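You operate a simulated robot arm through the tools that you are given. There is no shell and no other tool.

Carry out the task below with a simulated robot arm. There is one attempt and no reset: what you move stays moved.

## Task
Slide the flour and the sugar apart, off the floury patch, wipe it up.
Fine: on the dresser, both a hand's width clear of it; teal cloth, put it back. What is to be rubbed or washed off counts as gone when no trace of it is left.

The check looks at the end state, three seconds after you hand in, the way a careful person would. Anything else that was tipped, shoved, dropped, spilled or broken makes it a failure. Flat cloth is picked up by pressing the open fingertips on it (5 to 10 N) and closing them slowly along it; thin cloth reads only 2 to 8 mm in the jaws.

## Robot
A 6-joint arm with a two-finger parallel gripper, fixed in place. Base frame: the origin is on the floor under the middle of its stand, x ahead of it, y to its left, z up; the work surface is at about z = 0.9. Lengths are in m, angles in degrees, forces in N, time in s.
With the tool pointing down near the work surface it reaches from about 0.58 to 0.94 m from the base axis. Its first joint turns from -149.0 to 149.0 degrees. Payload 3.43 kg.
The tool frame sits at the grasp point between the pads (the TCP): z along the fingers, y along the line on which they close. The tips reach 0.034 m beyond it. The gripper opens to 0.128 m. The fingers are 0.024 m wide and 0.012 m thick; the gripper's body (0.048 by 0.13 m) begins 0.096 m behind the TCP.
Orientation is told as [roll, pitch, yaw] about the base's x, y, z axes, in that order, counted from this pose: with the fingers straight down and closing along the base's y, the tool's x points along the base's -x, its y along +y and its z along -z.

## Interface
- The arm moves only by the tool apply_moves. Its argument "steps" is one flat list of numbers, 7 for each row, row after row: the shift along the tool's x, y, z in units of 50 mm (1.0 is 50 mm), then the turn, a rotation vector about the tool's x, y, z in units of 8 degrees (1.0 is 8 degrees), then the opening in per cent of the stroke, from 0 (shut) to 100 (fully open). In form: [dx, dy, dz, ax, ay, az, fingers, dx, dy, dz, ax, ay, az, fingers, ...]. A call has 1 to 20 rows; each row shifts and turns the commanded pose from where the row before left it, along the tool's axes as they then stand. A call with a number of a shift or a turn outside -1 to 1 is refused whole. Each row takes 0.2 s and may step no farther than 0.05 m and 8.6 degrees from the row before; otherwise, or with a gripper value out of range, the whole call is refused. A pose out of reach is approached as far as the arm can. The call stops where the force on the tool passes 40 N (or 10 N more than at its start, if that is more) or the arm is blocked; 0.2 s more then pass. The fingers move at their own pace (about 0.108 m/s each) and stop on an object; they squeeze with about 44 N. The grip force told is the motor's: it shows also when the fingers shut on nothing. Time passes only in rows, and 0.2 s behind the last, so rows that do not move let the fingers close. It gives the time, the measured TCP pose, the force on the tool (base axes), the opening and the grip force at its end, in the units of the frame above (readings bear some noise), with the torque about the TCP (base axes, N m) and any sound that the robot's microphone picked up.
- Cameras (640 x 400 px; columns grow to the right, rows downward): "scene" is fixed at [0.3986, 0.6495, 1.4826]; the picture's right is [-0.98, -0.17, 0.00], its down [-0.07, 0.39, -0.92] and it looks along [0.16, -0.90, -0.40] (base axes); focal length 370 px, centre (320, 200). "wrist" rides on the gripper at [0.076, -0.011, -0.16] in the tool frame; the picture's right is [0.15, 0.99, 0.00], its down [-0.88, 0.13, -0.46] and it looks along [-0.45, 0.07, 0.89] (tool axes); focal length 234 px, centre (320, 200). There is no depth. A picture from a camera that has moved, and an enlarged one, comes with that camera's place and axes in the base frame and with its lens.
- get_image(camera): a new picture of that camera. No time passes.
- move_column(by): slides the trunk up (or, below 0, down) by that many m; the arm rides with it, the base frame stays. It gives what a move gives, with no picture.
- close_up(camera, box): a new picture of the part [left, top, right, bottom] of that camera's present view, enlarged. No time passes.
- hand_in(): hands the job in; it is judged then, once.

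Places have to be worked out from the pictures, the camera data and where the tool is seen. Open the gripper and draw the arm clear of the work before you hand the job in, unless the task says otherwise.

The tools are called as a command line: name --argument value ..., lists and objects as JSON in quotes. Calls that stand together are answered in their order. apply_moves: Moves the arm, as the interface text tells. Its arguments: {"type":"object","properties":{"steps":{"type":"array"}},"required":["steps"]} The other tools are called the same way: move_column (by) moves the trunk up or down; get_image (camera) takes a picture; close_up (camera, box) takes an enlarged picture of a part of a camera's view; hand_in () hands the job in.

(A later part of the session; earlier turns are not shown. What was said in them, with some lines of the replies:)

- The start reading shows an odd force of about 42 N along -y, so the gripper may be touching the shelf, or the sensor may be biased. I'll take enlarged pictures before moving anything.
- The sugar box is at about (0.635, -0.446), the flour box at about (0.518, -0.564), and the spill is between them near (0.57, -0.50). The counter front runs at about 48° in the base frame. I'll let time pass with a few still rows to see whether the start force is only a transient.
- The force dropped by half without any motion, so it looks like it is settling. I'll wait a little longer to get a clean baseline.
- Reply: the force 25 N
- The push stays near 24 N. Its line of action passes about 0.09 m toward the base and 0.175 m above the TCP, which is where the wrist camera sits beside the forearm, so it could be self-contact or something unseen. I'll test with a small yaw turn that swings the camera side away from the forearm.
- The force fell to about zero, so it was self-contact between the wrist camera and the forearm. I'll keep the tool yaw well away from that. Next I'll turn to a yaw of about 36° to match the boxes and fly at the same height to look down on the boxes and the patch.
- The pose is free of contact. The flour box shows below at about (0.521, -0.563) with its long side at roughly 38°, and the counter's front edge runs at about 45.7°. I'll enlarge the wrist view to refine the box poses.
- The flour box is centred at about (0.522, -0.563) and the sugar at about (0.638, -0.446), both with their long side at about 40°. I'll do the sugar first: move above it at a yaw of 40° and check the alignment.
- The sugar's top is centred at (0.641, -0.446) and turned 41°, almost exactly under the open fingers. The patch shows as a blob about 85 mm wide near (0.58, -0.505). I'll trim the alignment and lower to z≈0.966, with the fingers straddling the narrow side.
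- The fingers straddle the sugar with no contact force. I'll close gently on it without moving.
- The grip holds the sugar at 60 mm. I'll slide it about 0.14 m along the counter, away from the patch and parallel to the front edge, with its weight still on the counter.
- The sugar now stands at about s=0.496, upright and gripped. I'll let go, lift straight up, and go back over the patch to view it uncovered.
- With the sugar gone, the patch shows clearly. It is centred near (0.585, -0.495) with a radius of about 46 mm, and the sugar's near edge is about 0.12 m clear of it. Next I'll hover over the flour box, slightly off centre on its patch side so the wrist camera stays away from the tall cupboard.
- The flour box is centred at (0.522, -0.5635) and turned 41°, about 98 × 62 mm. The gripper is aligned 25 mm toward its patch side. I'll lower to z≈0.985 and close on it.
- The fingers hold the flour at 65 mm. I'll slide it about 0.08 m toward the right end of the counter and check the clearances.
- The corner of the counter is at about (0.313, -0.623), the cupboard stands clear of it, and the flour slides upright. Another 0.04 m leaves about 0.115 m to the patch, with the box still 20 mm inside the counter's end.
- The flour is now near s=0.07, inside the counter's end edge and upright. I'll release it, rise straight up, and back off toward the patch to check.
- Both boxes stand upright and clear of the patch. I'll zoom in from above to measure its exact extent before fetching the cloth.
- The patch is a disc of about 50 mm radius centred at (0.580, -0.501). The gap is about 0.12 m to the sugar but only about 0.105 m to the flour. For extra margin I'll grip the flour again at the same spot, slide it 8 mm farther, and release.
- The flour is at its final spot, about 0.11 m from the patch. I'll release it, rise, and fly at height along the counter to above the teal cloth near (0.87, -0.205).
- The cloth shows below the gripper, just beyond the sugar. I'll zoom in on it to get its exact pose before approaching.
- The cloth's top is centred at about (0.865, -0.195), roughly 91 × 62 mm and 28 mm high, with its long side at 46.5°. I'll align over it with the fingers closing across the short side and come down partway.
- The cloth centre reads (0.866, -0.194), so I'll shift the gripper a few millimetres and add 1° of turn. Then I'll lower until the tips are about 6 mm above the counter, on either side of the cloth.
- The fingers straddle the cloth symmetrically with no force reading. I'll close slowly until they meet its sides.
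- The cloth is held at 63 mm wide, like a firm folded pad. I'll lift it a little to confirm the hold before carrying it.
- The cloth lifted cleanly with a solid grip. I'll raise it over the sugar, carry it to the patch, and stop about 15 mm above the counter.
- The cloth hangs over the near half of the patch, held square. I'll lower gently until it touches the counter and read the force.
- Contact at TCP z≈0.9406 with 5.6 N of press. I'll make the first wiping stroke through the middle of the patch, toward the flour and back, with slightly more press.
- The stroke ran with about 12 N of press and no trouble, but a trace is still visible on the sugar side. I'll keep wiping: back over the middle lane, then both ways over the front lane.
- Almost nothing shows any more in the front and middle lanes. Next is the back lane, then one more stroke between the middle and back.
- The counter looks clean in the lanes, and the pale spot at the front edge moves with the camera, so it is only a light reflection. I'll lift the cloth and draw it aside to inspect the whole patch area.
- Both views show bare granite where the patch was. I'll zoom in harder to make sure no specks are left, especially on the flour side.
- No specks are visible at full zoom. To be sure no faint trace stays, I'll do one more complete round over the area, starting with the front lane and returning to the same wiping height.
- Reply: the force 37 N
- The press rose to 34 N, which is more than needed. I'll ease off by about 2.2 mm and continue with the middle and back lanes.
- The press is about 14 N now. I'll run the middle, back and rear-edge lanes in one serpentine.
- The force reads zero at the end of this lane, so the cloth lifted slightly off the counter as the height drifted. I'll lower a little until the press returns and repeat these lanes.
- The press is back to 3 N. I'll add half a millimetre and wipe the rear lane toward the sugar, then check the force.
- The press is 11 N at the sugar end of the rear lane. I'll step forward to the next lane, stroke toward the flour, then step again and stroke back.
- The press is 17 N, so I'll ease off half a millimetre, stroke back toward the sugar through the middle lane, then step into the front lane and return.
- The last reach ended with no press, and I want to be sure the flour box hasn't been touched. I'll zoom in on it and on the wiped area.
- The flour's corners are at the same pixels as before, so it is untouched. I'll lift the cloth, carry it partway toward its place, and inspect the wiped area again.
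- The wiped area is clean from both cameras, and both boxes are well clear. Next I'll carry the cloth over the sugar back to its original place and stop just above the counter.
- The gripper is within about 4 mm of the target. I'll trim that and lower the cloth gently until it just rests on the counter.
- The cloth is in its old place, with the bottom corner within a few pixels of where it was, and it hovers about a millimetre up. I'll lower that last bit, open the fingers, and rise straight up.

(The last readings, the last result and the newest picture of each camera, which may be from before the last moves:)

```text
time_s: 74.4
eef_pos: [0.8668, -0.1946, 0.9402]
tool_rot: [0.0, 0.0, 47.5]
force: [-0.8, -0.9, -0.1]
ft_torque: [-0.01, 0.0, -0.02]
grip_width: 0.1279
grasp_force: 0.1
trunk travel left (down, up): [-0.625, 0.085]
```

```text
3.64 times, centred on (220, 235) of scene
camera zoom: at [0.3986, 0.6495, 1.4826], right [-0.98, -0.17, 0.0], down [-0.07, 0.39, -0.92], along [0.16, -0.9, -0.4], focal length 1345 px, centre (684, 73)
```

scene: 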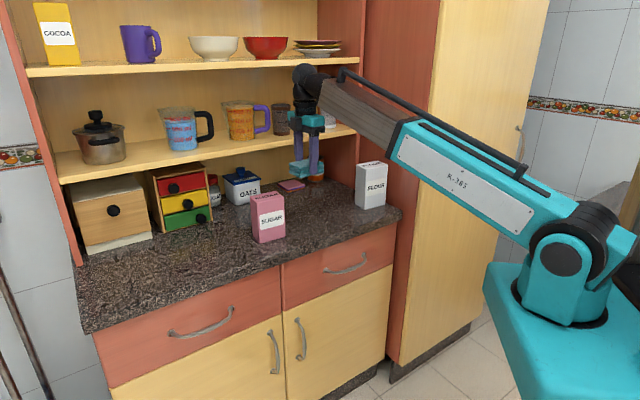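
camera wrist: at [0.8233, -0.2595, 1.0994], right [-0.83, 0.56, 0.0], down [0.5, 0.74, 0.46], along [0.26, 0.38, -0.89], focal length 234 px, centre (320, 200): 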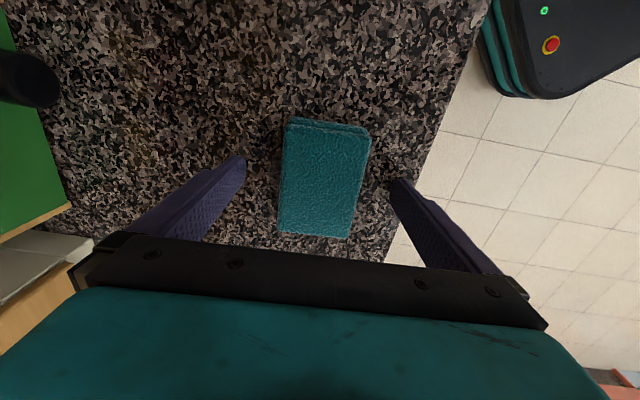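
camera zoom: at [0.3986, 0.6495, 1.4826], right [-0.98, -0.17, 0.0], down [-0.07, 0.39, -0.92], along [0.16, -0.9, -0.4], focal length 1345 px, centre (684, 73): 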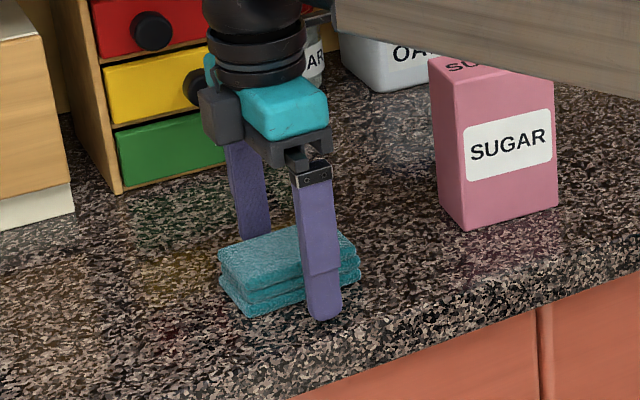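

The cloth lies folded and free between the open fingers. I'll rise straight up and draw the arm back from the counter, then check everything.

apply_moves --steps '[0, 0, -0.4, 0, 0, 0, 100, 0, 0, -0.9, 0, 0, 0, 100, 0, 0, -0.9, 0, 0, 0, 100, 0, 0, -0.9, 0, 0, 0, 100, 0, 0, -0.9, 0, 0, 0, 100, 0, 0, -0.9, 0, 0, 0, 100, 0, 0.8, -0.2, 0, 0, 0, 100, 0, 0.8, -0.2, 0, 0, 0, 100, 0, 0.8, 0, 0, 0, 0, 100, 0, 0.8, 0, 0, 0, 0, 100, 0, 0, 0, 0, 0, 0, 100]'

get_image --camera "scene"

close_up --camera "scene" --box '[180, 150, 420, 290]'

get_image --camera "wrist"

```text
time_s: 76.8
eef_pos: [0.7477, -0.0883, 1.2069]
tool_rot: [-0.1, 0.0, 47.4]
force: [0.1, 0.9, -0.4]
ft_torque: [0.0, 0.04, -0.03]
grip_width: 0.1278
grasp_force: 0.0
trunk travel left (down, up): [-0.625, 0.085]
```

```text
taken
```

scene: 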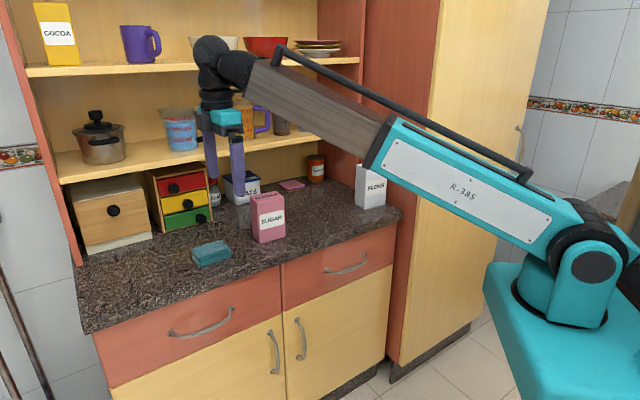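

```text
2.67 times, centred on (300, 220) of scene
camera zoom: at [0.3986, 0.6495, 1.4826], right [-0.98, -0.17, 0.0], down [-0.07, 0.39, -0.92], along [0.16, -0.9, -0.4], focal length 986 px, centre (373, 147)
```

zoom: 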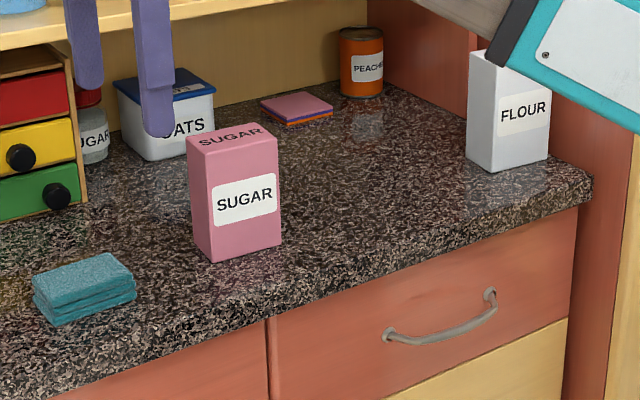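

```text
taken
camera wrist: at [0.7045, -0.1525, 1.365], right [-0.83, 0.56, 0.0], down [0.5, 0.74, 0.46], along [0.26, 0.38, -0.89], focal length 234 px, centre (320, 200)
```

wrist: 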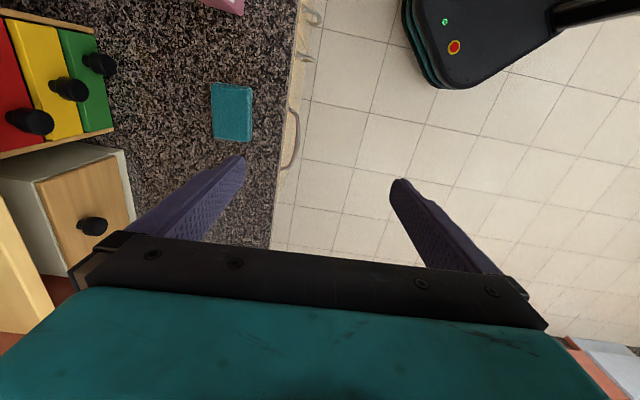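

Everything is standing and the arm is clear. I'll compare the cloth's view with the original close-up and take one last detailed look at the wiped area and the flour's footing.

close_up --camera "scene" --box '[170, 220, 250, 280]'

close_up --camera "scene" --box '[285, 190, 365, 240]'

close_up --camera "scene" --box '[340, 155, 420, 235]'

```text
6.67 times, centred on (210, 250) of scene
camera zoom: at [0.3986, 0.6495, 1.4826], right [-0.98, -0.17, 0.0], down [-0.07, 0.39, -0.92], along [0.16, -0.9, -0.4], focal length 2466 px, centre (1053, -133)
```

zoom: 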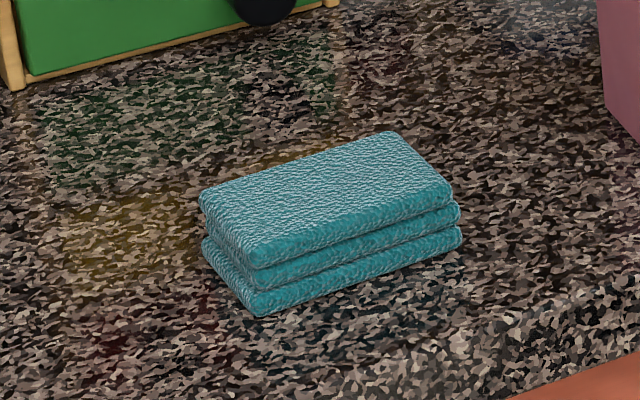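

```text
8.00 times, centred on (325, 215) of scene
camera zoom: at [0.3986, 0.6495, 1.4826], right [-0.98, -0.17, 0.0], down [-0.07, 0.39, -0.92], along [0.16, -0.9, -0.4], focal length 2959 px, centre (280, 80)
```

zoom: 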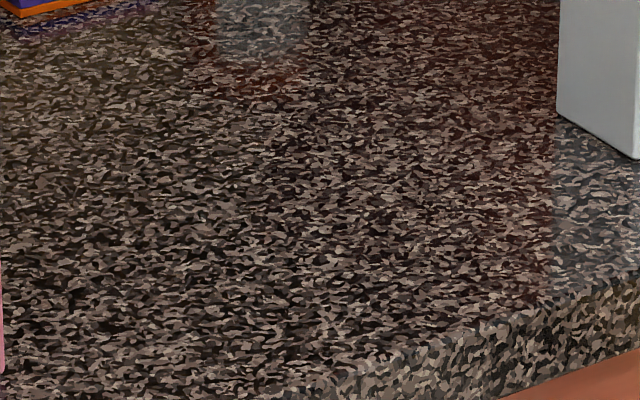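

```text
5.00 times, centred on (380, 195) of scene
camera zoom: at [0.3986, 0.6495, 1.4826], right [-0.98, -0.17, 0.0], down [-0.07, 0.39, -0.92], along [0.16, -0.9, -0.4], focal length 1850 px, centre (20, 225)
```

zoom: 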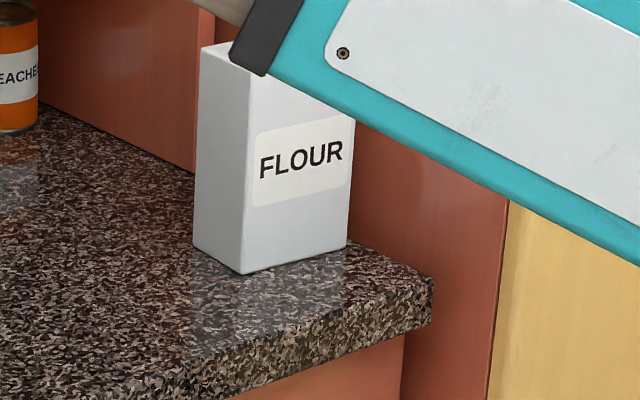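

The cloth is back within a few millimetres of its original place. The patch area shows only bare granite, the sugar and flour stand upright more than 0.1 m clear of it, and the arm is withdrawn with the gripper open. I'm handing in.

hand_in

```text
The job is handed in.
```

The floury patch is wiped up, and no specks show at full zoom from the fixed scene camera. The job is handed in; no verdict came back.

- **Sugar:** I slid it along the counter. It stands upright about 0.12 m from where the patch was.
- **Flour:** I slid it the other way, with a small second nudge for margin. It stands upright about 0.11 m clear of the patch and roughly 13 mm inside the counter's right end.
- **Cloth:** The teal cloth is back folded, within a few millimetres of its original place.
- **Arm:** The gripper is open and drawn back from the counter.

- **Contact at the start:** The wrist camera was pressing against the robot's own forearm. A small turn of the tool freed it.
- **Wiping force:** The press rose to 34 N for a moment, then I eased off. On two strokes the cloth lost contact, so I repeated one of them. The other was on the front edge of the patch, which had already been wiped.

In the camera views nothing else appears to have been moved or tipped.
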